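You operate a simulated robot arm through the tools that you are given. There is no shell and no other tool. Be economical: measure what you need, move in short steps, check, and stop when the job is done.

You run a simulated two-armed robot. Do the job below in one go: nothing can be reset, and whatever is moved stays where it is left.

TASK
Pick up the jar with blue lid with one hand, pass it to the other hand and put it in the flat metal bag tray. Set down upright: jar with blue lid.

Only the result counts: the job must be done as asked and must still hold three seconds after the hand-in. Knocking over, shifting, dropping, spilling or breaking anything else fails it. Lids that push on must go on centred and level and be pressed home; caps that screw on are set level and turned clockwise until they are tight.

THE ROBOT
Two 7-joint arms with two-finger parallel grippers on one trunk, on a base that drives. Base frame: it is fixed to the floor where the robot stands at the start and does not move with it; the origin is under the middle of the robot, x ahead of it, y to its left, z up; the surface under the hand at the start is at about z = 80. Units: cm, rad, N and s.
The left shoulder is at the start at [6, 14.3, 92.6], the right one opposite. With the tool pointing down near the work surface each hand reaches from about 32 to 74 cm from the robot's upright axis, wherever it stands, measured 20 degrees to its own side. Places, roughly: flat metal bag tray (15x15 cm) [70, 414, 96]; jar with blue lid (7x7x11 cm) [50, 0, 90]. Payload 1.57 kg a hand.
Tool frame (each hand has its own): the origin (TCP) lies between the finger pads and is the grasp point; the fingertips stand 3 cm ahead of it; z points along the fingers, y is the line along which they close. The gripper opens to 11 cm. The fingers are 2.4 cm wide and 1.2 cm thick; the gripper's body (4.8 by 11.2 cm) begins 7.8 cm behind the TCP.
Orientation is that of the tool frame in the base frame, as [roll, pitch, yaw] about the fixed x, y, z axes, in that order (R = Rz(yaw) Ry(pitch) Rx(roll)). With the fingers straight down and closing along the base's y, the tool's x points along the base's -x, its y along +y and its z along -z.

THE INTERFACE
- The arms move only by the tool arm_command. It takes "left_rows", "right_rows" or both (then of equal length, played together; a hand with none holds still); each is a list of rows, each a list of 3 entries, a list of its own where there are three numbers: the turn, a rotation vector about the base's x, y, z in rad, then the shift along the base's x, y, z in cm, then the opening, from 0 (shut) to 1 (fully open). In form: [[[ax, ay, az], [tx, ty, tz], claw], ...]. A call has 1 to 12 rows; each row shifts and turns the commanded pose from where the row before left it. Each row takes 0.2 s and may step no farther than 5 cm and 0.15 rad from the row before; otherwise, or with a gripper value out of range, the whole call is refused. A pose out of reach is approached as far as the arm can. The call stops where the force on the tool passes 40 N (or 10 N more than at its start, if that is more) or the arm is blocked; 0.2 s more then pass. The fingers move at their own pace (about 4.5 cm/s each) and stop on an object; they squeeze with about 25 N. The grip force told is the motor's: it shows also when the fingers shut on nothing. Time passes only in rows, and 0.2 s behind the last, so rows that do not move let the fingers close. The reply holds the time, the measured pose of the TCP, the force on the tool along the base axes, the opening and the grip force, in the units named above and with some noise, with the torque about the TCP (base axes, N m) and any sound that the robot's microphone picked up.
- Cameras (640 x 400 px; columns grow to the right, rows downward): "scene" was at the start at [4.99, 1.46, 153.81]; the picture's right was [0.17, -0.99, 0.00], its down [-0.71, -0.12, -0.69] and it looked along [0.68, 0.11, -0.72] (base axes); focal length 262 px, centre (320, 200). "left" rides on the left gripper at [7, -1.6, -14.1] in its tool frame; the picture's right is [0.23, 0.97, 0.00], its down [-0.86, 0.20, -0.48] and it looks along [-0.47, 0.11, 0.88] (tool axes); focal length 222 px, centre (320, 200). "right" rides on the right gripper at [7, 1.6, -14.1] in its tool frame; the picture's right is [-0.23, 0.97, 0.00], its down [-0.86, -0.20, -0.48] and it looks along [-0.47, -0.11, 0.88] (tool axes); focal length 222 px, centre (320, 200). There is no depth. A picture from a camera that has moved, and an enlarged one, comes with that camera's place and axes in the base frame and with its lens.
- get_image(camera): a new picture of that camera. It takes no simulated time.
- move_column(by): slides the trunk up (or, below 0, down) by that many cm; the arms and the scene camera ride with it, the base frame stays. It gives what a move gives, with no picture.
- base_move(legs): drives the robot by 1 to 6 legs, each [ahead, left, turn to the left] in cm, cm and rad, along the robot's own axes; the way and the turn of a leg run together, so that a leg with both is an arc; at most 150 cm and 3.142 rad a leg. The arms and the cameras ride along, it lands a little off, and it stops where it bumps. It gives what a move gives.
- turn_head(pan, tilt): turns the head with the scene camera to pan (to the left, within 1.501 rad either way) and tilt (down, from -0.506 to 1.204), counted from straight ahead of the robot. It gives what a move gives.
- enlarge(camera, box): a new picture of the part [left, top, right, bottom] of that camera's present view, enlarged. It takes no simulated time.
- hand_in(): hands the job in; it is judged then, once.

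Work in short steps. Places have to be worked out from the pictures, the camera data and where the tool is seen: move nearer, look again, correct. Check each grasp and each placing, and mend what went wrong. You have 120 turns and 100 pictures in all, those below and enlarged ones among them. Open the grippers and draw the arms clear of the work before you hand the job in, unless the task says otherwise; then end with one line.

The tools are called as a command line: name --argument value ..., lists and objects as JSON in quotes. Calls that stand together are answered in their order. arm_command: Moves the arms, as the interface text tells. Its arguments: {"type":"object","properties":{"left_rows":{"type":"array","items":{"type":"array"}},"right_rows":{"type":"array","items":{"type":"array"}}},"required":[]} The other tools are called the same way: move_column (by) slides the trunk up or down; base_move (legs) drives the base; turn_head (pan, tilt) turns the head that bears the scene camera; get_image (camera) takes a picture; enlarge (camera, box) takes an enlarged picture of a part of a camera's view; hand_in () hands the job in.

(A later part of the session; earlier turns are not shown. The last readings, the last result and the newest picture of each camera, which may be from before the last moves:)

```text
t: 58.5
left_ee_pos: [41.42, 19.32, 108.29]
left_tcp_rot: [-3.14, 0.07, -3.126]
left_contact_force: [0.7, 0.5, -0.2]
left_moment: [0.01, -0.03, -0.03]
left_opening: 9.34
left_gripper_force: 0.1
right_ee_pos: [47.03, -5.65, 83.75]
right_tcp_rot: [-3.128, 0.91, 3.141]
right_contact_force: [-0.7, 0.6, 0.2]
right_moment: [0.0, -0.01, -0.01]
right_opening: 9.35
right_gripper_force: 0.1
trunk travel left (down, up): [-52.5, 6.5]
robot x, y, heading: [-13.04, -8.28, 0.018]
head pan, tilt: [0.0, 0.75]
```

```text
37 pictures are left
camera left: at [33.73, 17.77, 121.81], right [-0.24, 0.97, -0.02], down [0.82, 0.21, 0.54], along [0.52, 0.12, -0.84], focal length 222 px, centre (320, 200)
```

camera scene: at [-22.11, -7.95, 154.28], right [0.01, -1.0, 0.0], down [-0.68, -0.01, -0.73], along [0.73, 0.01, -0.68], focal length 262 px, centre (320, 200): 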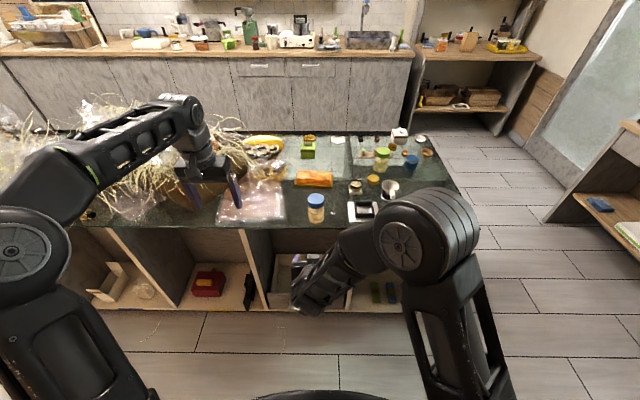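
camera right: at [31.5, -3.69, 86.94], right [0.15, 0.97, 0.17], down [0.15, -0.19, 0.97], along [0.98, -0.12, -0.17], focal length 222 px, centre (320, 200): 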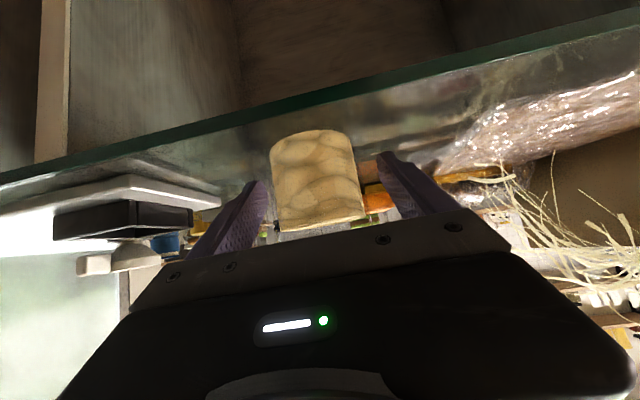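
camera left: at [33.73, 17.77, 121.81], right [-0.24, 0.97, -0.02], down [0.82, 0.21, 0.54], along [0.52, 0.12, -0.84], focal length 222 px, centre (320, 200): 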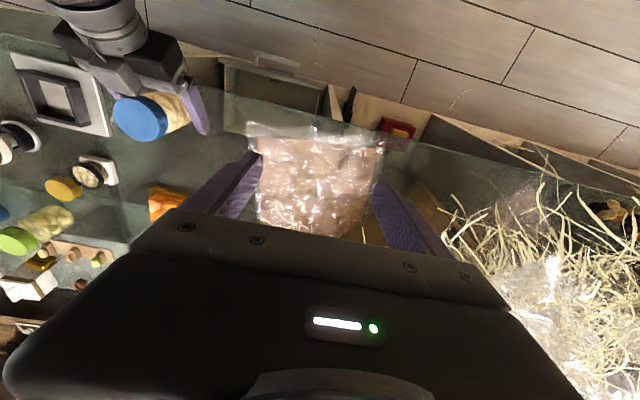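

The jar is centred between the right fingers. I close.

arm_command --right_rows '[[[0, 0, 0], [0, 0, 0], 0.6], [[0, 0, 0], [0, 0, 0], 0.3], [[0, 0, 0], [0, 0, 0], 0.2], [[0, 0, 0], [0, 0, 0], 0.2], [[0, 0, 0], [0, 0, 0], 0.2]]'

arm_command --right_rows '[[[0, 0, 0], [0, 0, 0.5], 0.2], [[0, 0, 0], [0, 0, 0.7], 0.2], [[0, 0, 0], [0, 0, 0], 0.2]]'

get_image --camera "right"

```text
t: 59.7
left_ee_pos: [41.64, 19.35, 108.13]
left_tcp_rot: [-3.14, 0.07, -3.127]
left_contact_force: [0.3, 0.1, 0.4]
left_moment: [-0.01, -0.01, 0.02]
left_opening: 9.36
left_gripper_force: 0.1
right_ee_pos: [46.97, -5.64, 83.77]
right_tcp_rot: [-3.13, 0.909, 3.137]
right_contact_force: [-0.3, -0.6, 1.7]
right_moment: [0.07, -0.03, -0.01]
right_opening: 6.56
right_gripper_force: 24.8
trunk travel left (down, up): [-52.5, 6.5]
robot x, y, heading: [-12.69, -7.64, 0.012]
head pan, tilt: [0.0, 0.75]
```

```text
t: 60.5
left_ee_pos: [41.62, 19.27, 108.14]
left_tcp_rot: [-3.141, 0.068, -3.126]
left_contact_force: [0.3, -0.4, -0.6]
left_moment: [0.01, 0.0, -0.03]
left_opening: 9.34
left_gripper_force: 0.1
right_ee_pos: [47.01, -5.59, 84.94]
right_tcp_rot: [-3.13, 0.911, 3.138]
right_contact_force: [-0.1, 0.6, -2.6]
right_moment: [-0.01, 0.0, -0.01]
right_opening: 6.55
right_gripper_force: 25.2
trunk travel left (down, up): [-52.5, 6.5]
robot x, y, heading: [-12.94, -8.18, 0.008]
head pan, tilt: [0.0, 0.75]
```

```text
36 pictures are left
camera right: at [31.57, -3.64, 88.12], right [0.15, 0.97, 0.17], down [0.15, -0.19, 0.97], along [0.98, -0.12, -0.17], focal length 222 px, centre (320, 200)
```

right: 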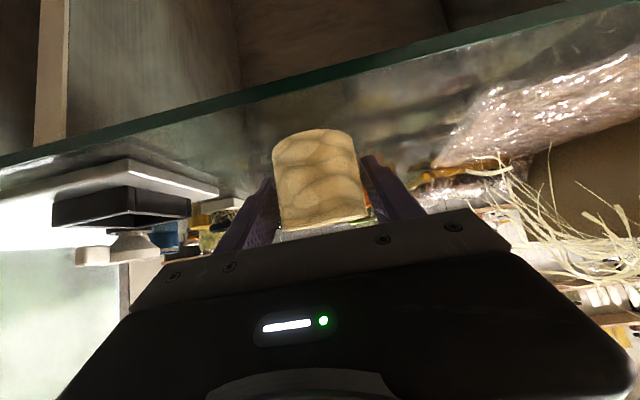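

It holds with no slip. I lift it 2 cm more while bringing the left hand, levelled, to above the jar.

arm_command --left_rows '[[[0, 0.07, 0], [1.5, -4, 0], 0.85], [[0, 0, 0], [1.5, -4, 0], 0.85], [[0, 0, 0], [1.5, -4, 0], 0.85], [[0, 0, 0], [1.5, -4, 0], 0.85], [[0, 0, 0], [0.3, -4, -1], 0.85], [[0, 0, 0], [0, -4, -2], 0.85], [[0, 0, 0], [0, -0.9, -1], 0.85], [[0, 0, 0], [0, 0, 0], 0.85]]' --right_rows '[[[0, 0, 0], [0, 0, 0.5], 0.2], [[0, 0, 0], [0, 0, 0.5], 0.2], [[0, 0, 0], [0, 0, 0.5], 0.2], [[0, 0, 0], [0, 0, 0.5], 0.2], [[0, 0, 0], [0, 0, 0], 0.2], [[0, 0, 0], [0, 0, 0], 0.2], [[0, 0, 0], [0, 0, 0], 0.2], [[0, 0, 0], [0, 0, 0], 0.2]]'

get_image --camera "left"

get_image --camera "scene"

```text
t: 62.3
left_ee_pos: [42.99, 6.25, 103.86]
left_tcp_rot: [3.142, 0.001, -3.127]
left_contact_force: [-0.4, 0.8, -0.4]
left_moment: [-0.03, 0.01, 0.02]
left_opening: 9.35
left_gripper_force: 0.0
left hand out of reach, approached as far as the arm can: row 1, 2, 3, 4
right_ee_pos: [47.04, -5.56, 86.91]
right_tcp_rot: [-3.129, 0.91, 3.138]
right_contact_force: [0.8, -0.3, -3.5]
right_moment: [-0.02, -0.01, 0.01]
right_opening: 6.54
right_gripper_force: 24.9
trunk travel left (down, up): [-52.5, 6.5]
robot x, y, heading: [-13.32, -7.99, 0.006]
head pan, tilt: [0.0, 0.75]
```

```text
35 pictures are left
camera left: at [36.14, 4.65, 118.02], right [-0.24, 0.97, 0.0], down [0.85, 0.21, 0.48], along [0.46, 0.12, -0.88], focal length 222 px, centre (320, 200)
```

left: 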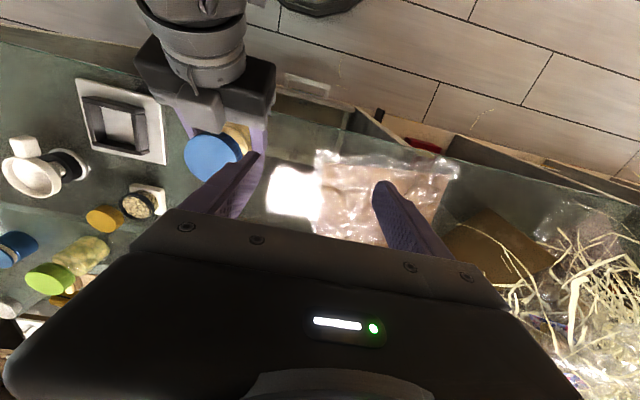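

```text
34 pictures are left
camera scene: at [-7.8, -7.79, 154.28], right [0.01, -1.0, 0.0], down [-0.68, -0.01, -0.73], along [0.73, 0.01, -0.68], focal length 262 px, centre (320, 200)
```

scene: 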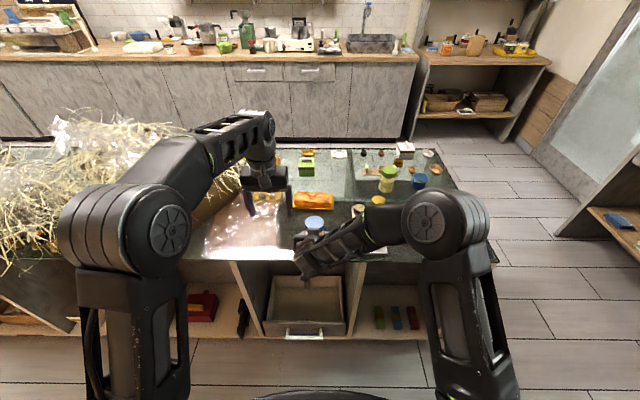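

The lid is at about (47, −5.4), z≈93.5. I move the left hand over it at z≈101.

arm_command --left_rows '[[[0, 0, 0], [1, -3, -1], 0.85], [[0, 0, 0], [1, -3, -1], 0.85], [[0, 0, 0], [1, -3, -0.5], 0.85], [[0, 0, 0], [1, -2.7, 0], 0.85], [[0, 0, 0], [0, 0, 0], 0.85]]'

get_image --camera "left"

enlarge --camera "scene" --box '[240, 150, 400, 270]'

```text
t: 63.5
left_ee_pos: [46.97, -5.49, 101.38]
left_tcp_rot: [3.141, -0.002, -3.126]
left_contact_force: [-0.7, 0.1, -0.6]
left_moment: [0.01, 0.02, -0.02]
left_opening: 9.38
left_gripper_force: 0.0
right_ee_pos: [46.99, -5.6, 86.96]
right_tcp_rot: [-3.129, 0.908, 3.14]
right_contact_force: [0.7, 0.2, -4.4]
right_moment: [0.0, -0.02, 0.02]
right_opening: 6.53
right_gripper_force: 24.5
trunk travel left (down, up): [-52.5, 6.5]
robot x, y, heading: [-13.44, -8.03, 0.013]
head pan, tilt: [0.0, 0.75]
```

```text
33 pictures are left
camera left: at [40.13, -7.16, 115.58], right [-0.24, 0.97, 0.0], down [0.85, 0.21, 0.48], along [0.46, 0.12, -0.88], focal length 222 px, centre (320, 200)
```

left: 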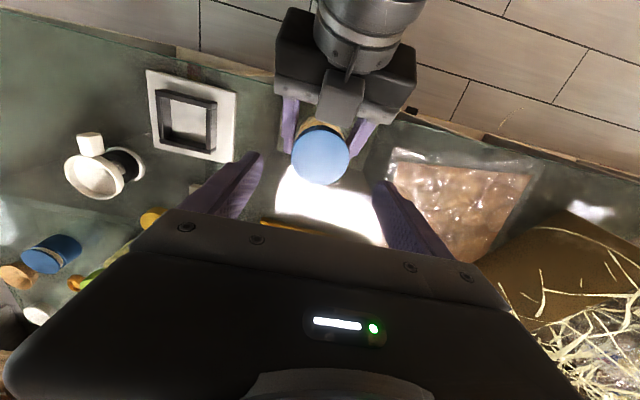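

```text
3.33 times, centred on (320, 210) of scene
camera zoom: at [-7.82, -7.78, 154.28], right [0.01, -1.0, 0.0], down [-0.68, -0.01, -0.73], along [0.73, 0.01, -0.68], focal length 872 px, centre (320, 167)
```

zoom: 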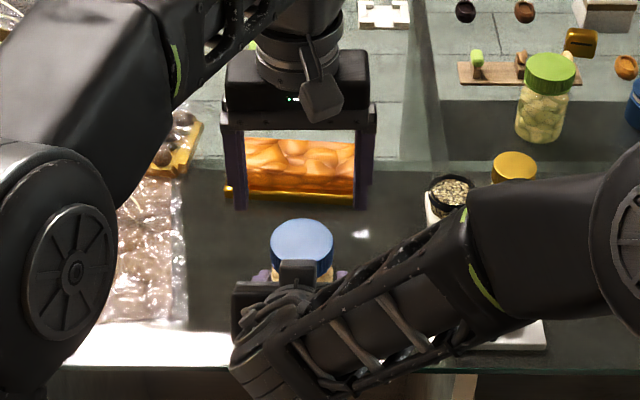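

The lid triangulates to (46.8, −5.35), top z≈93.6, and the left TCP is right above it. I descend to TCP z≈93, leaving the tips about 0.5 cm above the right fingers.

arm_command --left_rows '[[[0, 0, 0], [-0.1, 0.1, -2], 0.85], [[0, 0, 0], [0, 0, -2], 0.85], [[0, 0, 0], [0, 0, -2], 0.85], [[0, 0, 0], [0, 0, -1.3], 0.85], [[0, 0, 0], [0, 0, -1], 0.85], [[0, 0, 0], [0, 0, 0], 0.85]]'

get_image --camera "left"

enlarge --camera "scene" --box '[240, 150, 400, 270]'

```text
t: 64.9
left_ee_pos: [46.92, -5.45, 93.1]
left_tcp_rot: [-3.14, -0.002, -3.124]
left_contact_force: [0.3, -0.5, -0.4]
left_moment: [0.01, 0.01, 0.0]
left_opening: 9.35
left_gripper_force: 0.0
right_ee_pos: [46.95, -5.62, 86.91]
right_tcp_rot: [-3.127, 0.908, 3.138]
right_contact_force: [-0.3, -0.8, -2.7]
right_moment: [0.02, -0.02, 0.02]
right_opening: 6.53
right_gripper_force: 24.9
trunk travel left (down, up): [-52.5, 6.5]
robot x, y, heading: [-13.13, -8.06, 0.011]
head pan, tilt: [0.0, 0.75]
```

```text
31 pictures are left
camera left: at [40.09, -6.99, 107.32], right [-0.24, 0.97, 0.0], down [0.85, 0.21, 0.48], along [0.46, 0.12, -0.88], focal length 222 px, centre (320, 200)
```

left: 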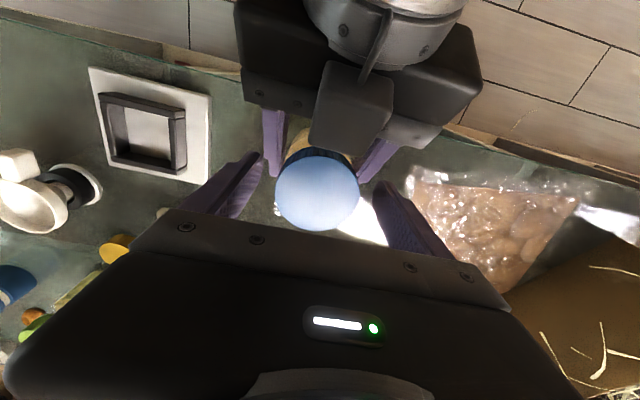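

```text
3.33 times, centred on (320, 210) of scene
camera zoom: at [-7.8, -7.8, 154.28], right [0.01, -1.0, 0.0], down [-0.68, -0.01, -0.73], along [0.73, 0.01, -0.68], focal length 872 px, centre (320, 167)
```

zoom: 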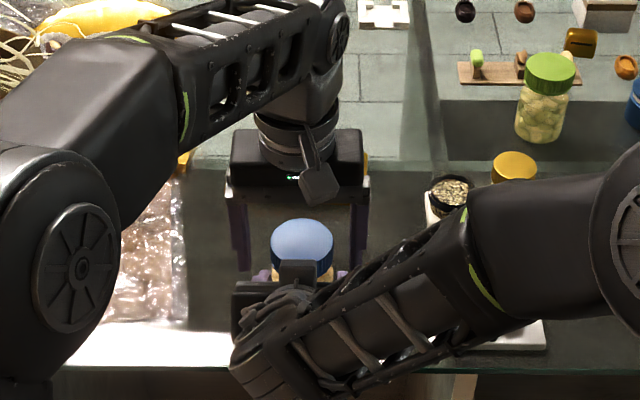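

Good alignment. I close the left on the lid while the right keeps holding.

arm_command --left_rows '[[[0, 0, 0], [0, 0, 0], 0.6], [[0, 0, 0], [0, 0, 0], 0.3], [[0, 0, 0], [0, 0, 0], 0.2], [[0, 0, 0], [0, 0, 0], 0.2], [[0, 0, 0], [0, 0, 0], 0.2]]'

get_image --camera "left"

```text
t: 66.1
left_ee_pos: [46.81, -5.43, 93.2]
left_tcp_rot: [-3.14, 0.0, -3.128]
left_contact_force: [-0.4, -7.2, 0.7]
left_moment: [-0.63, 0.01, -0.11]
left_opening: 6.54
left_gripper_force: 24.8
right_ee_pos: [46.98, -5.48, 86.98]
right_tcp_rot: [-3.133, 0.909, 3.139]
right_contact_force: [0.4, 8.0, -2.4]
right_moment: [0.13, -0.1, 0.13]
right_opening: 6.53
right_gripper_force: 25.0
trunk travel left (down, up): [-52.5, 6.5]
robot x, y, heading: [-13.36, -7.58, 0.01]
head pan, tilt: [0.0, 0.75]
```

```text
29 pictures are left
camera left: at [40.08, -7.05, 107.34], right [-0.24, 0.97, 0.0], down [0.85, 0.21, 0.48], along [0.46, 0.11, -0.88], focal length 222 px, centre (320, 200)
```

left: 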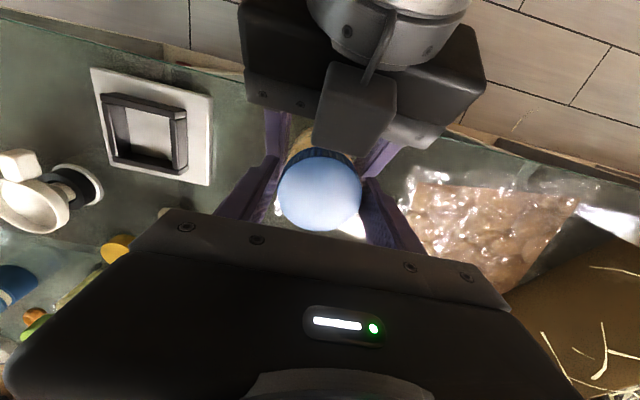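

Both hands hold with little strain (7 N sideways). I nudge the left −0.15 in y to relieve it, then open the right.

arm_command --left_rows '[[[0, 0, 0], [0, -0.12, 0], 0.2], [[0, 0, 0], [0, 0, 0], 0.2], [[0, 0, 0], [0, 0, 0], 0.2], [[0, 0, 0], [0, 0, 0], 0.2], [[0, 0, 0], [0, 0, 0], 0.2]]' --right_rows '[[[0, 0, 0], [0, 0, 0], 0.2], [[0, 0, 0], [0, 0, 0], 0.2], [[0, 0, 0], [0, 0, 0], 0.7], [[0, 0, 0], [0, 0, 0], 0.85], [[0, 0, 0], [0, 0, 0], 0.9]]'

get_image --camera "left"

```text
t: 67.3
left_ee_pos: [46.97, -5.57, 93.1]
left_tcp_rot: [-3.142, -0.002, -3.127]
left_contact_force: [-0.2, 0.7, 0.4]
left_moment: [0.01, -0.01, 0.02]
left_opening: 6.52
left_gripper_force: 25.1
right_ee_pos: [46.94, -5.6, 87.06]
right_tcp_rot: [-3.129, 0.91, 3.137]
right_contact_force: [0.5, 0.6, 0.3]
right_moment: [0.0, 0.02, -0.04]
right_opening: 9.89
right_gripper_force: 0.1
trunk travel left (down, up): [-52.5, 6.5]
robot x, y, heading: [-12.79, -8.14, 0.01]
head pan, tilt: [0.0, 0.75]
```

```text
28 pictures are left
camera left: at [40.08, -7.12, 107.29], right [-0.24, 0.97, 0.0], down [0.85, 0.21, 0.48], along [0.46, 0.12, -0.88], focal length 222 px, centre (320, 200)
```

left: 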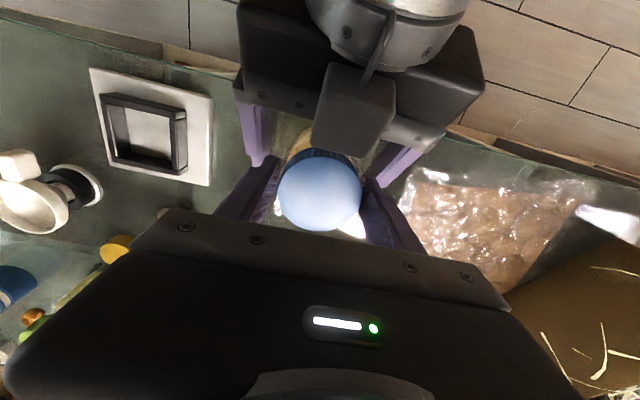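

The right is open and the lid hasn't moved in the left's view. The left's weight reading is near 0, so I test with a small lift.

arm_command --left_rows '[[[0, 0, 0], [0, 0, 0.4], 0.1], [[0, 0, 0], [0, 0, 0.4], 0.1], [[0, 0, 0], [0, 0, 0], 0.1]]'

get_image --camera "left"

get_image --camera "right"

```text
t: 68.1
left_ee_pos: [46.88, -5.58, 93.93]
left_tcp_rot: [3.141, 0.0, -3.125]
left_contact_force: [0.1, -0.5, -3.5]
left_moment: [-0.01, 0.01, 0.03]
left_opening: 6.51
left_gripper_force: 25.8
right_ee_pos: [47.03, -5.53, 86.92]
right_tcp_rot: [-3.13, 0.908, 3.138]
right_contact_force: [0.3, -0.4, 0.1]
right_moment: [-0.01, 0.01, 0.02]
right_opening: 9.9
right_gripper_force: 0.1
trunk travel left (down, up): [-52.5, 6.5]
robot x, y, heading: [-13.2, -7.82, 0.013]
head pan, tilt: [0.0, 0.75]
```

```text
27 pictures are left
camera left: at [40.07, -7.13, 108.14], right [-0.24, 0.97, 0.0], down [0.85, 0.21, 0.48], along [0.46, 0.12, -0.88], focal length 222 px, centre (320, 200)
```

left: 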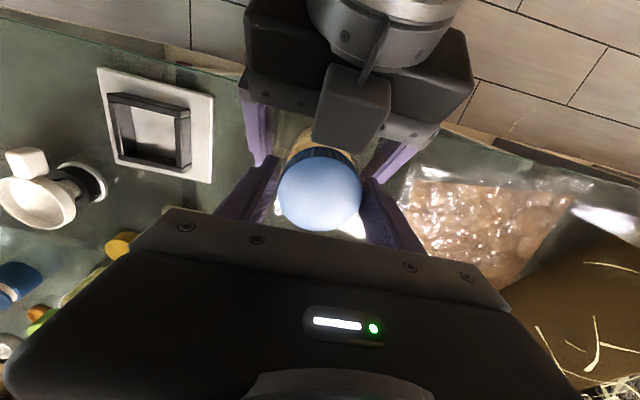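

```text
26 pictures are left
camera right: at [31.55, -3.68, 90.16], right [0.15, 0.97, 0.17], down [0.15, -0.19, 0.97], along [0.98, -0.12, -0.17], focal length 222 px, centre (320, 200)
```

right: 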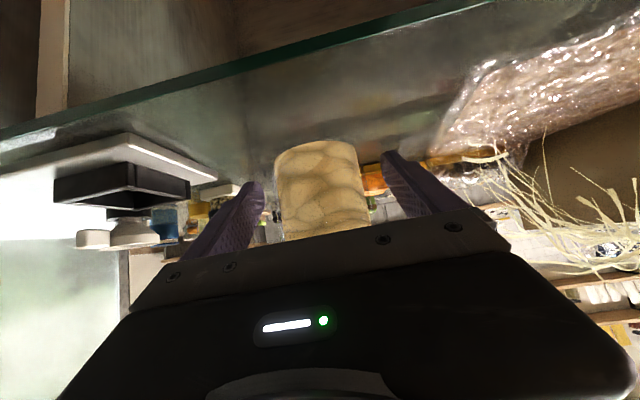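

The handover worked: the left carries the jar (−3.5 N, no slip). I withdraw the right hand backward.

arm_command --right_rows '[[[0, 0, 0], [-1.5, 0, 0], 0.9], [[0, 0, 0], [-2, 0, 0], 0.9], [[0, 0, 0], [-2.5, -0.5, 0], 0.9], [[0, 0, 0], [-2.5, -1.5, 0], 0.9], [[0, 0, 0], [-2.5, -3, 0], 0.9], [[0, 0, 0], [0, -4, 0], 0.9], [[0, 0, 0], [0, -4, 0], 0.9]]' --left_rows '[[[0, 0, 0], [0, 0, 0], 0.1], [[0, 0, 0], [0, 0, 0], 0.1], [[0, 0, 0], [0, 0, 0.5], 0.1], [[0, 0, 0], [0, 0, 1.5], 0.1], [[0, 0, 0], [0, 0, 2], 0.1], [[0, 0, 0], [0, 0, 2], 0.1], [[0, 0, 0], [0, 0, 1.5], 0.1]]'

get_image --camera "scene"

get_image --camera "left"

```text
t: 69.7
left_ee_pos: [46.8, -5.68, 101.58]
left_tcp_rot: [-3.141, 0.001, -3.126]
left_contact_force: [0.5, -0.7, -3.6]
left_moment: [0.01, 0.01, -0.01]
left_opening: 6.53
left_gripper_force: 25.2
right_ee_pos: [36.12, -18.73, 86.98]
right_tcp_rot: [-3.131, 0.908, 3.137]
right_contact_force: [-0.7, -0.6, 0.2]
right_moment: [-0.02, -0.01, 0.01]
right_opening: 9.93
right_gripper_force: 0.1
trunk travel left (down, up): [-52.5, 6.5]
robot x, y, heading: [-12.82, -8.44, 0.012]
head pan, tilt: [0.0, 0.75]
```

```text
25 pictures are left
camera scene: at [-7.84, -7.88, 154.28], right [0.01, -1.0, 0.0], down [-0.68, -0.01, -0.73], along [0.73, 0.01, -0.68], focal length 262 px, centre (320, 200)
```

scene: 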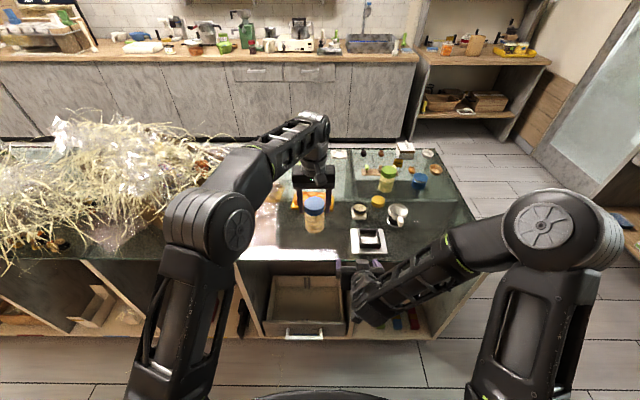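

```text
24 pictures are left
camera left: at [39.97, -7.29, 115.68], right [-0.24, 0.97, 0.0], down [0.85, 0.21, 0.48], along [0.46, 0.12, -0.88], focal length 222 px, centre (320, 200)
```

left: 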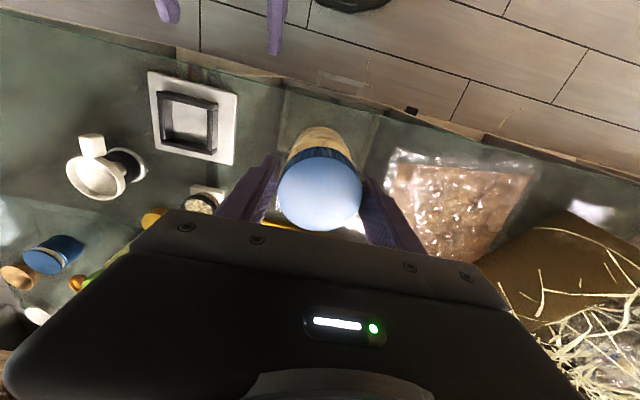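

The left has the jar upright. I back into the aisle and bring the right arm to a retracted, raised tool-down pose.

base_move --legs '[[-20, 0, 0]]'

arm_command --right_rows '[[[0, 0.13, 0], [0, 0, 2], 0.9], [[0, 0.13, 0], [0, 0, 2], 0.9], [[0, 0.13, 0], [0, 0, 2], 0.9], [[0, 0.13, 0], [0, 0, 2], 0.9], [[0, 0.13, 0], [0, 0, 2], 0.9], [[0, 0.13, 0], [0, 0, 2], 0.9], [[0, 0.13, 0], [0, 0, 2], 0.9], [[0, 0, 0], [-2.5, 0, 2], 0.9], [[0, 0, 0], [-3, 0, 2], 0.9], [[0, 0, 0], [-3, 0, 1], 0.9], [[0, 0, 0], [-3, 0, 0], 0.9]]'

turn_head --pan 0.9 --tilt 0.5

get_image --camera "scene"

```text
t: 71.3
left_ee_pos: [26.64, -5.9, 101.49]
left_tcp_rot: [-3.141, 0.0, -3.127]
left_contact_force: [-0.2, -0.3, -3.0]
left_moment: [-0.01, -0.04, 0.02]
left_opening: 6.52
left_gripper_force: 24.9
right_ee_pos: [15.93, -18.73, 87.05]
right_tcp_rot: [-3.13, 0.911, 3.14]
right_contact_force: [0.7, 0.5, -0.4]
right_moment: [-0.01, -0.01, -0.01]
right_opening: 9.93
right_gripper_force: 0.1
trunk travel left (down, up): [-52.5, 6.5]
robot x, y, heading: [-33.21, -7.95, 0.012]
head pan, tilt: [0.0, 0.75]
```

```text
t: 73.7
left_ee_pos: [26.71, -5.76, 101.51]
left_tcp_rot: [3.14, 0.0, -3.126]
left_contact_force: [0.0, -0.3, -3.4]
left_moment: [0.02, -0.01, -0.02]
left_opening: 6.53
left_gripper_force: 25.1
right_ee_pos: [4.55, -18.97, 106.22]
right_tcp_rot: [-3.126, -0.002, 3.141]
right_contact_force: [-0.6, 0.1, 0.0]
right_moment: [0.01, 0.01, 0.0]
right_opening: 9.88
right_gripper_force: 0.0
trunk travel left (down, up): [-52.5, 6.5]
robot x, y, heading: [-33.48, -7.74, 0.01]
head pan, tilt: [0.0, 0.75]
```

```text
t: 74.9
left_ee_pos: [26.83, -5.89, 101.39]
left_tcp_rot: [3.14, 0.0, -3.127]
left_contact_force: [0.1, 0.9, -4.2]
left_moment: [-0.03, -0.02, -0.02]
left_opening: 6.5
left_gripper_force: 25.2
right_ee_pos: [4.58, -19.0, 106.04]
right_tcp_rot: [-3.128, -0.001, 3.14]
right_contact_force: [0.4, 1.0, 1.1]
right_moment: [-0.02, 0.0, -0.01]
right_opening: 9.9
right_gripper_force: 0.0
trunk travel left (down, up): [-52.5, 6.5]
robot x, y, heading: [-33.03, -8.45, 0.008]
head pan, tilt: [0.901, 0.499]
```

```text
23 pictures are left
camera scene: at [-30.59, -0.93, 156.47], right [0.79, -0.61, 0.0], down [-0.29, -0.38, -0.88], along [0.54, 0.69, -0.48], focal length 262 px, centre (320, 200)
```

scene: 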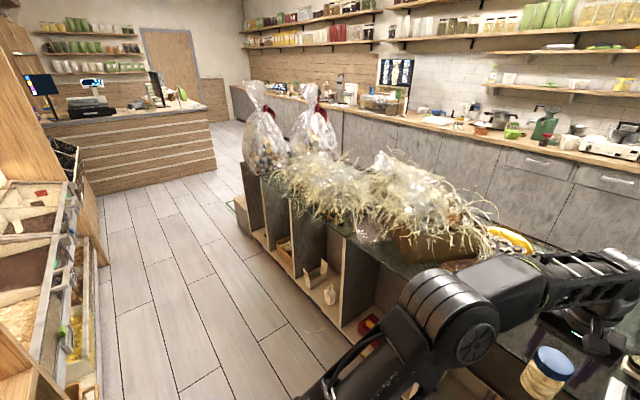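

The aisle is clear: table front at x≈43 ending at y≈215, shelves at x≈−75. I turn left 90°, shift right a little and drive along the aisle.

base_move --legs '[[0, 0, 0.785], [0, 0, 0.775], [0, -12, 0], [100, 0, 0]]'

turn_head --pan 0.0 --tilt 0.4

get_image --camera "scene"

```text
t: 84.9
left_ee_pos: [-17.67, 151.01, 101.42]
left_tcp_rot: [3.141, -0.002, -1.606]
left_contact_force: [-0.6, 0.0, -3.4]
left_moment: [-0.02, 0.02, -0.01]
left_opening: 6.53
left_gripper_force: 25.5
right_ee_pos: [-5.72, 128.1, 106.06]
right_tcp_rot: [-3.126, -0.004, -1.622]
right_contact_force: [0.6, 0.1, -0.3]
right_moment: [-0.05, 0.03, 0.02]
right_opening: 9.88
right_gripper_force: 0.0
trunk travel left (down, up): [-52.5, 6.5]
robot x, y, heading: [-18.58, 91.05, 1.529]
head pan, tilt: [0.901, 0.499]
```

```text
t: 86.1
left_ee_pos: [-17.68, 150.98, 101.52]
left_tcp_rot: [3.141, -0.002, -1.605]
left_contact_force: [0.3, -0.7, -2.7]
left_moment: [-0.01, -0.01, 0.0]
left_opening: 6.55
left_gripper_force: 25.3
right_ee_pos: [-5.79, 128.1, 106.13]
right_tcp_rot: [-3.128, 0.003, -1.623]
right_contact_force: [-0.2, -0.4, -1.1]
right_moment: [0.0, 0.0, -0.02]
right_opening: 9.91
right_gripper_force: 0.1
trunk travel left (down, up): [-52.5, 6.5]
robot x, y, heading: [-18.41, 91.05, 1.532]
head pan, tilt: [0.0, 0.4]
```

```text
22 pictures are left
camera scene: at [-18.02, 97.28, 157.39], right [1.0, -0.04, 0.0], down [-0.02, -0.39, -0.92], along [0.04, 0.92, -0.39], focal length 262 px, centre (320, 200)
```

scene: 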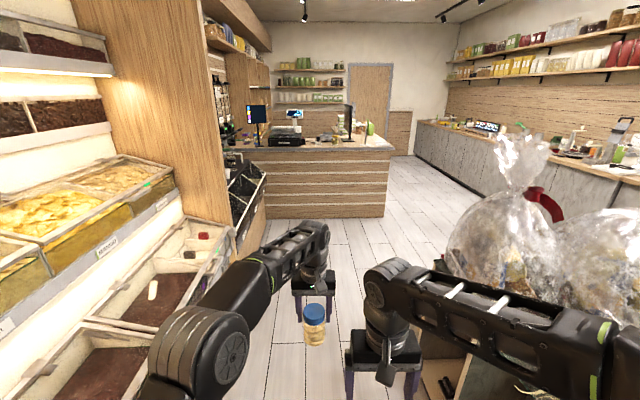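

Clear ahead. I continue to y≈290, past the table's end, then shift right toward the tray's x.

base_move --legs '[[110, 0, 0.04], [85, 0, 0], [0, -86, 0]]'

get_image --camera "scene"

```text
t: 100.0
left_ee_pos: [68.49, 345.52, 101.48]
left_tcp_rot: [-3.141, -0.002, -1.581]
left_contact_force: [0.0, 1.2, -3.9]
left_moment: [0.0, -0.02, 0.01]
left_opening: 6.53
left_gripper_force: 24.8
right_ee_pos: [80.9, 322.95, 106.04]
right_tcp_rot: [-3.129, -0.001, -1.6]
right_contact_force: [-0.3, -0.3, 0.1]
right_moment: [0.02, -0.03, 0.02]
right_opening: 9.92
right_gripper_force: 0.0
trunk travel left (down, up): [-52.5, 6.5]
robot x, y, heading: [69.17, 285.32, 1.553]
head pan, tilt: [0.0, 0.4]
```

```text
21 pictures are left
camera scene: at [69.37, 291.81, 157.39], right [1.0, -0.02, 0.0], down [-0.01, -0.39, -0.92], along [0.01, 0.92, -0.39], focal length 262 px, centre (320, 200)
```

scene: 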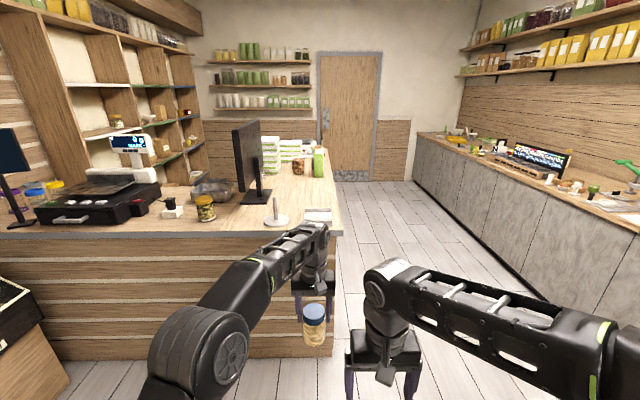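

The tray is visible at about (69.7, 416). The jar bottom (≈92) is below counter height, so I raise the trunk and the left arm before approaching.

move_column --by 6.3

arm_command --left_rows '[[[0, 0, 0], [0, -1, 1.5], 0.1], [[0, 0, 0], [0, -1, 1.5], 0.1], [[0, 0, 0], [0, -1, 1.5], 0.1], [[0, 0, 0], [0, 0, 0], 0.1]]'

enlarge --camera "scene" --box '[240, 180, 360, 270]'

```text
t: 101.0
left_ee_pos: [68.35, 345.6, 107.76]
left_tcp_rot: [-3.141, -0.002, -1.581]
left_contact_force: [0.0, -0.2, -4.3]
left_moment: [-0.01, 0.04, -0.01]
left_opening: 6.53
left_gripper_force: 25.5
right_ee_pos: [80.78, 322.92, 112.31]
right_tcp_rot: [-3.128, -0.003, -1.6]
right_contact_force: [0.9, -0.9, -0.4]
right_moment: [0.01, 0.02, -0.01]
right_opening: 9.9
right_gripper_force: 0.0
trunk travel left (down, up): [-58.8, 0.2]
robot x, y, heading: [69.42, 285.41, 1.553]
head pan, tilt: [0.0, 0.4]
```

```text
t: 102.0
left_ee_pos: [68.45, 344.53, 109.17]
left_tcp_rot: [-3.14, -0.001, -1.582]
left_contact_force: [-0.4, -0.3, -3.3]
left_moment: [-0.03, 0.02, 0.01]
left_opening: 6.53
left_gripper_force: 25.0
left hand out of reach, approached as far as the arm can: row 2, 3
right_ee_pos: [80.76, 322.99, 112.48]
right_tcp_rot: [-3.127, -0.002, -1.6]
right_contact_force: [-0.1, 0.0, 0.1]
right_moment: [-0.03, 0.01, -0.03]
right_opening: 9.89
right_gripper_force: 0.2
trunk travel left (down, up): [-58.8, 0.2]
robot x, y, heading: [69.34, 285.43, 1.556]
head pan, tilt: [0.0, 0.4]
```

```text
4.44 times, centred on (300, 225) of scene
camera zoom: at [69.29, 291.85, 163.69], right [1.0, -0.02, 0.0], down [-0.01, -0.39, -0.92], along [0.01, 0.92, -0.39], focal length 1163 px, centre (409, 89)
```

zoom: 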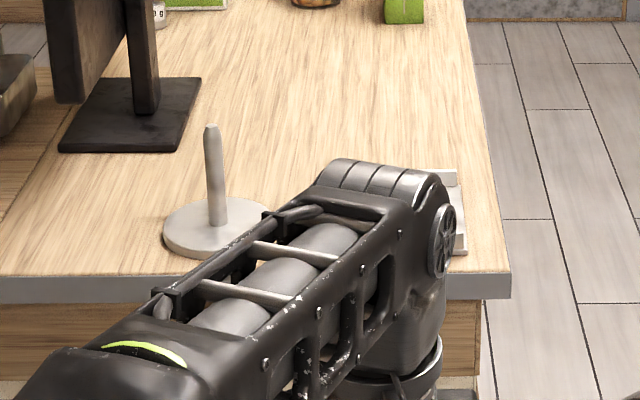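

I drive forward 56 cm, so the jar comes just over the counter's front edge with its bottom at z≈99, and look with the hand camera.

base_move --legs '[[56, 0, 0.015]]'

get_image --camera "left"

get_image --camera "scene"

```text
t: 105.2
left_ee_pos: [68.07, 400.33, 109.16]
left_tcp_rot: [-3.139, 0.002, -1.566]
left_contact_force: [0.0, 0.7, -3.2]
left_moment: [-0.04, -0.01, 0.02]
left_opening: 6.5
left_gripper_force: 24.7
right_ee_pos: [80.76, 379.02, 112.32]
right_tcp_rot: [-3.128, -0.002, -1.584]
right_contact_force: [-0.3, 0.4, -0.3]
right_moment: [0.01, 0.0, 0.01]
right_opening: 9.88
right_gripper_force: 0.0
trunk travel left (down, up): [-58.8, 0.2]
robot x, y, heading: [69.41, 341.45, 1.57]
head pan, tilt: [0.0, 0.4]
```

```text
19 pictures are left
camera left: at [69.8, 393.6, 123.42], right [-0.97, -0.23, 0.0], down [-0.2, 0.85, 0.48], along [-0.11, 0.47, -0.88], focal length 222 px, centre (320, 200)
```

left: 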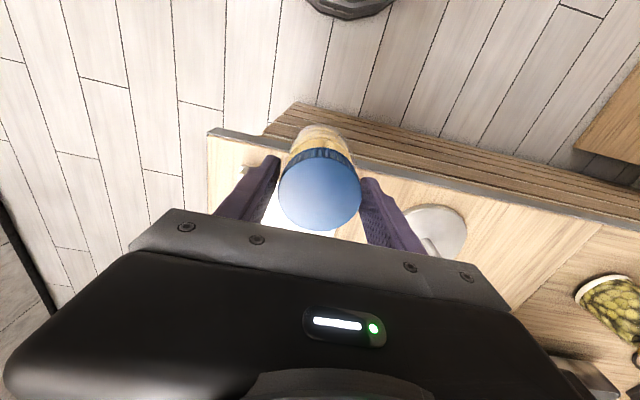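

```text
18 pictures are left
camera scene: at [69.7, 347.75, 163.68], right [1.0, 0.0, 0.0], down [0.0, -0.39, -0.92], along [0.0, 0.92, -0.39], focal length 262 px, centre (320, 200)
```

scene: 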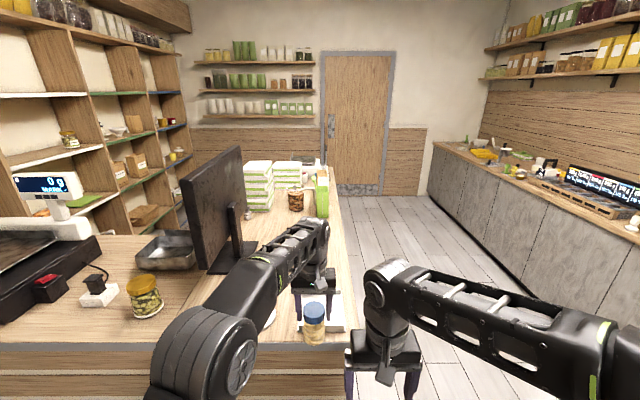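

I tilt the head and enlarge the tray area.

turn_head --pan 0.0 --tilt 0.75

enlarge --camera "scene" --box '[240, 130, 400, 250]'

```text
t: 106.1
left_ee_pos: [67.94, 400.34, 109.29]
left_tcp_rot: [-3.139, 0.003, -1.57]
left_contact_force: [0.2, 0.1, -3.1]
left_moment: [-0.02, 0.0, 0.01]
left_opening: 6.51
left_gripper_force: 25.0
right_ee_pos: [80.73, 379.03, 112.4]
right_tcp_rot: [-3.129, -0.002, -1.586]
right_contact_force: [0.6, 0.6, -0.1]
right_moment: [-0.04, 0.01, 0.03]
right_opening: 9.9
right_gripper_force: 0.0
trunk travel left (down, up): [-58.8, 0.2]
robot x, y, heading: [69.68, 341.34, 1.569]
head pan, tilt: [0.0, 0.75]
```

```text
3.33 times, centred on (320, 190) of scene
camera zoom: at [69.7, 346.7, 160.59], right [1.0, 0.0, 0.0], down [0.0, -0.68, -0.73], along [0.0, 0.73, -0.68], focal length 872 px, centre (320, 233)
```

zoom: 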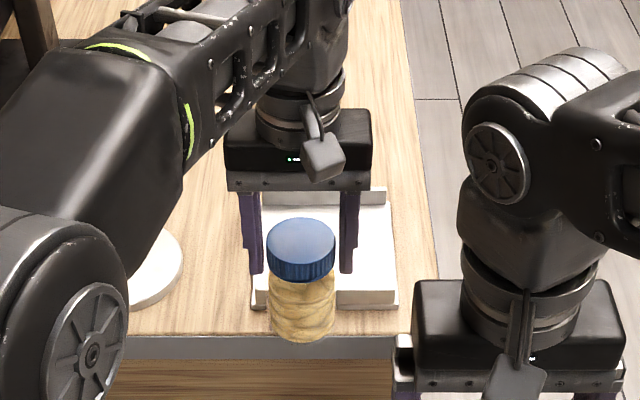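

The tray spans x 62.8–77.6, y 406–422 (centre ≈ 70.2, 414), with a low rim. The jar bottom is at z≈100, above the rim. I drive 12 cm forward and 2.2 cm right.

base_move --legs '[[12.5, -2.2, 0]]'

enlarge --camera "scene" --box '[240, 130, 400, 250]'

get_image --camera "left"

```text
t: 107.3
left_ee_pos: [70.38, 413.21, 109.19]
left_tcp_rot: [-3.141, 0.0, -1.568]
left_contact_force: [0.3, -0.1, -3.8]
left_moment: [-0.05, 0.04, 0.0]
left_opening: 6.51
left_gripper_force: 24.8
right_ee_pos: [82.95, 391.84, 112.3]
right_tcp_rot: [-3.128, -0.002, -1.587]
right_contact_force: [0.3, 0.2, 0.2]
right_moment: [-0.05, 0.03, 0.0]
right_opening: 9.91
right_gripper_force: 0.0
trunk travel left (down, up): [-58.8, 0.2]
robot x, y, heading: [71.93, 353.93, 1.569]
head pan, tilt: [0.0, 0.75]
```

```text
3.33 times, centred on (320, 190) of scene
camera zoom: at [71.94, 359.57, 160.57], right [1.0, 0.0, 0.0], down [0.0, -0.68, -0.73], along [0.0, 0.73, -0.68], focal length 872 px, centre (320, 233)
```

zoom: 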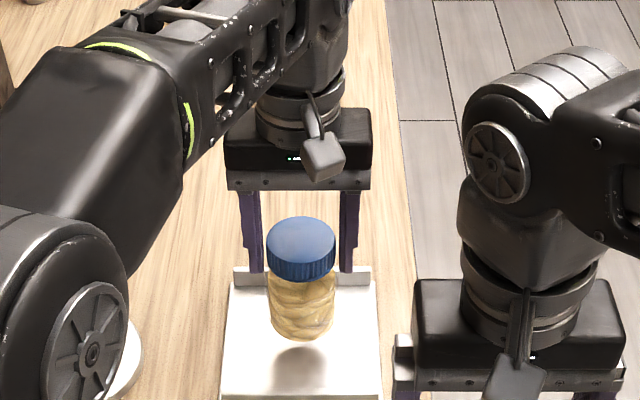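

```text
15 pictures are left
camera left: at [72.09, 406.36, 123.37], right [-0.97, -0.23, 0.0], down [-0.2, 0.85, 0.48], along [-0.11, 0.47, -0.88], focal length 222 px, centre (320, 200)
```

left: 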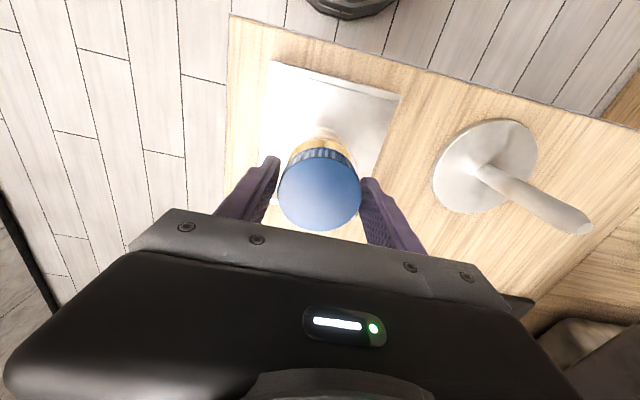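

The jar is centred over the tray. I lower 3 cm, then creep down in small steps.

arm_command --left_rows '[[[0, 0, 0], [0, 0.2, -1], 0.1], [[0, 0, 0], [0, 0, -1], 0.1], [[0, 0, 0], [0, 0, -1], 0.1], [[0, 0, 0], [0, 0, 0], 0.1]]'

enlarge --camera "scene" --box '[240, 150, 400, 270]'

```text
t: 108.3
left_ee_pos: [70.51, 413.23, 106.24]
left_tcp_rot: [-3.141, 0.0, -1.569]
left_contact_force: [0.0, 0.7, -3.5]
left_moment: [-0.02, -0.01, 0.0]
left_opening: 6.51
left_gripper_force: 25.4
right_ee_pos: [82.98, 391.57, 112.3]
right_tcp_rot: [-3.127, 0.001, -1.588]
right_contact_force: [0.9, -0.3, -0.6]
right_moment: [0.01, 0.01, -0.02]
right_opening: 9.9
right_gripper_force: 0.1
trunk travel left (down, up): [-58.8, 0.2]
robot x, y, heading: [71.94, 353.96, 1.563]
head pan, tilt: [0.0, 0.75]
```

```text
3.33 times, centred on (320, 210) of scene
camera zoom: at [71.91, 359.36, 160.58], right [1.0, 0.0, 0.0], down [0.0, -0.68, -0.73], along [0.0, 0.73, -0.68], focal length 872 px, centre (320, 167)
```

zoom: 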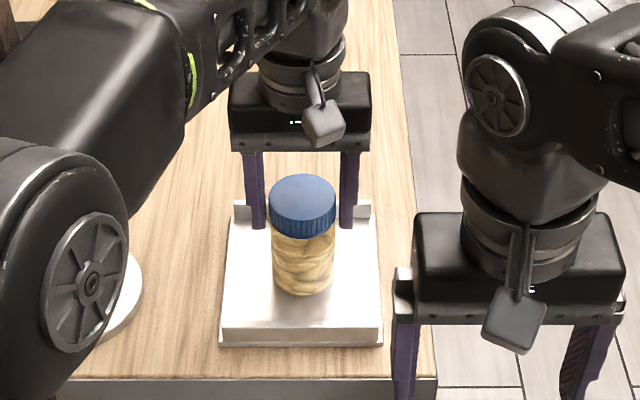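

Centred with about 1–2 cm to go. I creep down in small steps.

arm_command --left_rows '[[[0, 0, 0], [0, 0, -0.4], 0.1], [[0, 0, 0], [0, 0, -0.3], 0.1], [[0, 0, 0], [0, 0, 0], 0.1]]'

```text
t: 109.1
left_ee_pos: [70.34, 413.26, 105.84]
left_tcp_rot: [-3.137, 0.006, -1.57]
left_contact_force: [-0.7, 1.9, 13.8]
left_moment: [-0.21, 0.15, 0.01]
left_opening: 6.52
left_gripper_force: 25.2
right_ee_pos: [83.05, 391.6, 112.44]
right_tcp_rot: [-3.128, 0.0, -1.585]
right_contact_force: [-0.6, 0.1, -0.4]
right_moment: [0.01, 0.0, 0.02]
right_opening: 9.91
right_gripper_force: 0.2
trunk travel left (down, up): [-58.8, 0.2]
robot x, y, heading: [71.7, 353.79, 1.57]
head pan, tilt: [0.0, 0.75]
```

Contact with the tray (+13.8 N). I check the picture before releasing.

enlarge --camera "scene" --box '[270, 180, 370, 260]'

get_image --camera "left"

```text
5.00 times, centred on (320, 220) of scene
camera zoom: at [71.91, 359.24, 160.61], right [1.0, 0.0, 0.0], down [0.0, -0.68, -0.73], along [0.0, 0.73, -0.68], focal length 1308 px, centre (320, 100)
```

zoom: 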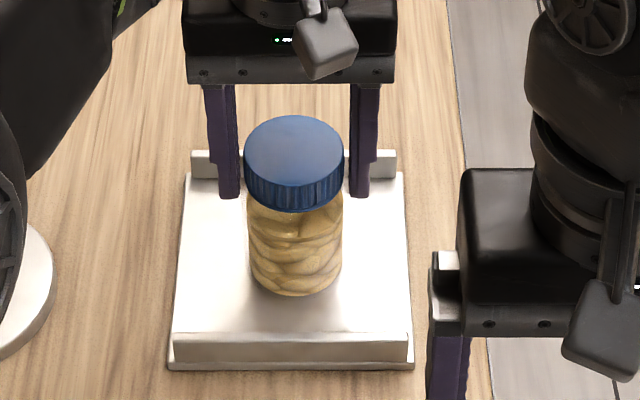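

```text
12 pictures are left
camera left: at [72.12, 406.3, 119.95], right [-0.97, -0.23, 0.0], down [-0.2, 0.85, 0.48], along [-0.11, 0.47, -0.88], focal length 222 px, centre (320, 200)
```

left: 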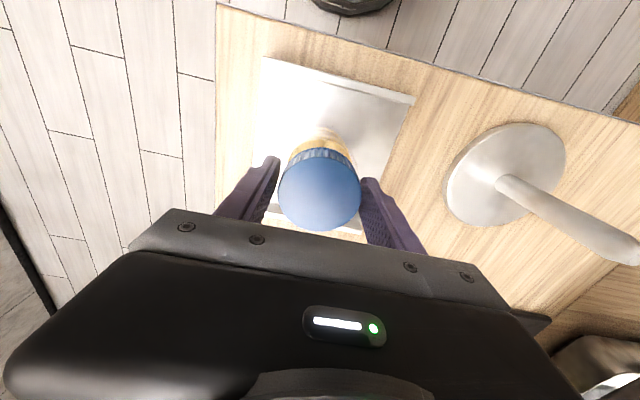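

The jar stands on the tray. I ease off the push and open.

arm_command --left_rows '[[[0, 0, 0], [0, 0, 0.15], 0.1], [[0, 0, 0], [0, 0, 0], 0.65], [[0, 0, 0], [0, 0, 0], 0.75], [[0, 0, 0], [0, 0, 0], 0.85], [[0, 0, 0], [0, 0, 0], 0.85]]'

enlarge --camera "scene" --box '[270, 180, 370, 260]'

```text
t: 110.3
left_ee_pos: [70.42, 413.12, 105.71]
left_tcp_rot: [-3.141, 0.001, -1.57]
left_contact_force: [-0.1, 1.0, 0.2]
left_moment: [0.0, -0.01, -0.01]
left_opening: 9.36
left_gripper_force: 0.1
right_ee_pos: [82.86, 391.62, 112.4]
right_tcp_rot: [-3.127, 0.0, -1.586]
right_contact_force: [0.2, 0.3, -0.3]
right_moment: [0.01, 0.01, 0.0]
right_opening: 9.92
right_gripper_force: 0.1
trunk travel left (down, up): [-58.8, 0.2]
robot x, y, heading: [71.7, 353.72, 1.568]
head pan, tilt: [0.0, 0.75]
```

```text
5.00 times, centred on (320, 220) of scene
camera zoom: at [71.91, 359.34, 160.58], right [1.0, 0.0, 0.0], down [0.0, -0.68, -0.73], along [0.0, 0.73, -0.68], focal length 1308 px, centre (320, 100)
```

zoom: 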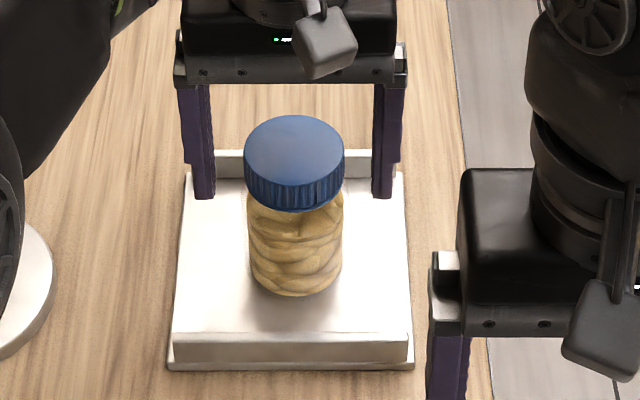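

Released and standing. I raise the left hand as far as it goes and then back the base away; the jar passes freely between the open fingers.

arm_command --left_rows '[[[0, 0, 0], [0, 0, 1], 0.85], [[0, 0, 0], [0, 0, 1.5], 0.85], [[0, 0, 0], [0, -2, 0.7], 0.85], [[0, 0, 0], [0, -3, 0.5], 0.85], [[0, 0, 0], [0, -3, 0.3], 0.85]]'

enlarge --camera "scene" --box '[240, 150, 400, 270]'

```text
t: 111.5
left_ee_pos: [70.28, 405.12, 109.87]
left_tcp_rot: [-3.14, 0.003, -1.569]
left_contact_force: [-0.1, 0.3, -0.8]
left_moment: [0.05, -0.03, 0.01]
left_opening: 9.35
left_gripper_force: 0.1
right_ee_pos: [82.97, 391.54, 112.39]
right_tcp_rot: [-3.128, 0.0, -1.586]
right_contact_force: [0.2, -0.3, 0.0]
right_moment: [0.02, 0.01, 0.02]
right_opening: 9.87
right_gripper_force: 0.1
trunk travel left (down, up): [-58.8, 0.2]
robot x, y, heading: [71.67, 353.53, 1.566]
head pan, tilt: [0.0, 0.75]
```

```text
3.33 times, centred on (320, 210) of scene
camera zoom: at [71.88, 359.23, 160.58], right [1.0, 0.0, 0.0], down [0.0, -0.68, -0.73], along [0.0, 0.73, -0.68], focal length 872 px, centre (320, 167)
```

zoom: 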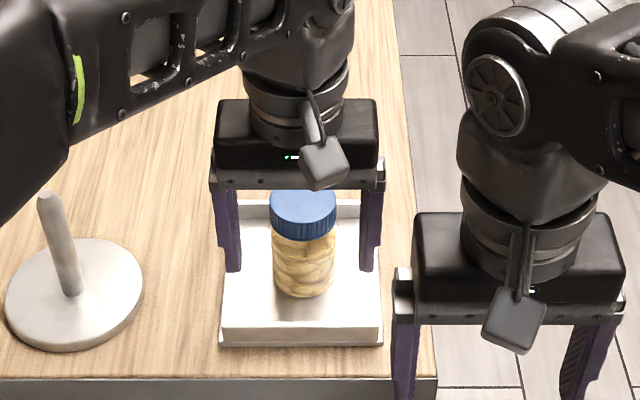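

The jar is undisturbed. I back the base off straight.

base_move --legs '[[-35, 0, 0]]'

turn_head --pan 0.0 --tilt 0.5

enlarge --camera "scene" --box '[220, 120, 420, 270]'

```text
t: 113.8
left_ee_pos: [70.38, 370.75, 109.92]
left_tcp_rot: [-3.141, 0.002, -1.568]
left_contact_force: [0.6, 0.5, 0.1]
left_moment: [0.02, -0.02, 0.04]
left_opening: 9.37
left_gripper_force: 0.0
right_ee_pos: [82.88, 357.25, 112.37]
right_tcp_rot: [-3.129, -0.001, -1.589]
right_contact_force: [-0.2, 0.1, -0.3]
right_moment: [0.03, -0.01, -0.03]
right_opening: 9.9
right_gripper_force: 0.1
trunk travel left (down, up): [-58.8, 0.2]
robot x, y, heading: [71.39, 319.61, 1.564]
head pan, tilt: [0.0, 0.75]
```

```text
t: 114.5
left_ee_pos: [70.27, 371.02, 109.83]
left_tcp_rot: [3.141, 0.001, -1.57]
left_contact_force: [0.2, 0.0, 1.3]
left_moment: [0.0, 0.02, 0.03]
left_opening: 9.33
left_gripper_force: 0.0
right_ee_pos: [82.96, 357.33, 112.48]
right_tcp_rot: [-3.128, -0.001, -1.587]
right_contact_force: [-0.1, 0.3, 0.1]
right_moment: [-0.03, -0.03, 0.01]
right_opening: 9.9
right_gripper_force: 0.0
trunk travel left (down, up): [-58.8, 0.2]
robot x, y, heading: [71.93, 319.62, 1.566]
head pan, tilt: [0.0, 0.499]
```

```text
2.67 times, centred on (320, 195) of scene
camera zoom: at [71.81, 325.89, 162.77], right [1.0, 0.0, 0.0], down [0.0, -0.48, -0.88], along [0.0, 0.88, -0.48], focal length 698 px, centre (320, 213)
```

zoom: 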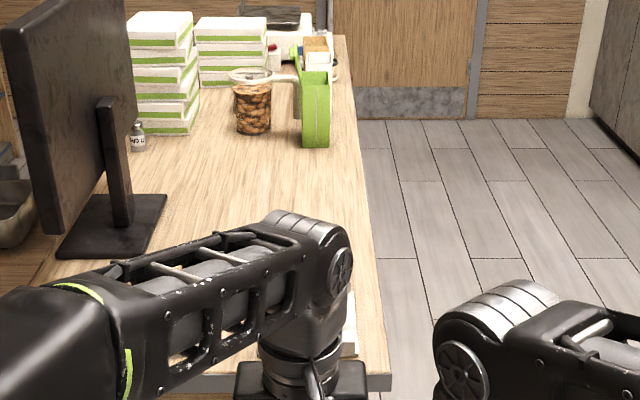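

The scene view is blocked by the arm; I check with the left hand camera.

get_image --camera "left"

get_image --camera "scene"

```text
8 pictures are left
camera left: at [72.01, 364.11, 124.04], right [-0.97, -0.23, 0.0], down [-0.2, 0.85, 0.48], along [-0.11, 0.47, -0.88], focal length 222 px, centre (320, 200)
```

left: 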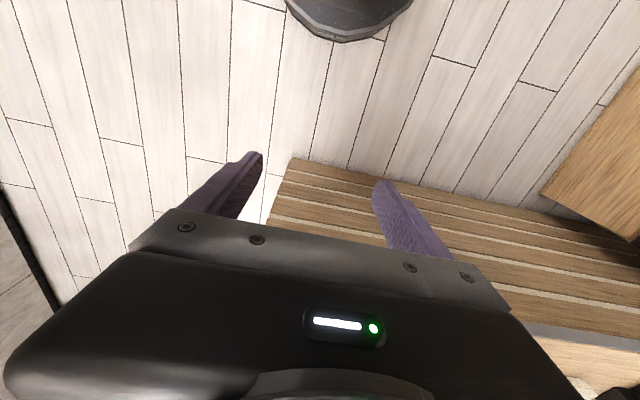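

```text
7 pictures are left
camera scene: at [71.81, 325.89, 162.77], right [1.0, 0.0, 0.0], down [0.0, -0.48, -0.88], along [0.0, 0.88, -0.48], focal length 262 px, centre (320, 200)
```

scene: 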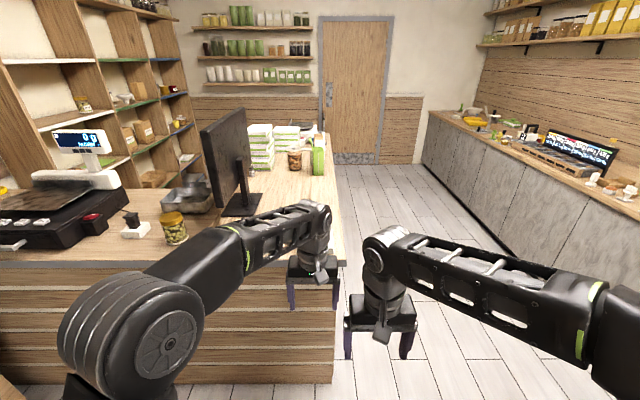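

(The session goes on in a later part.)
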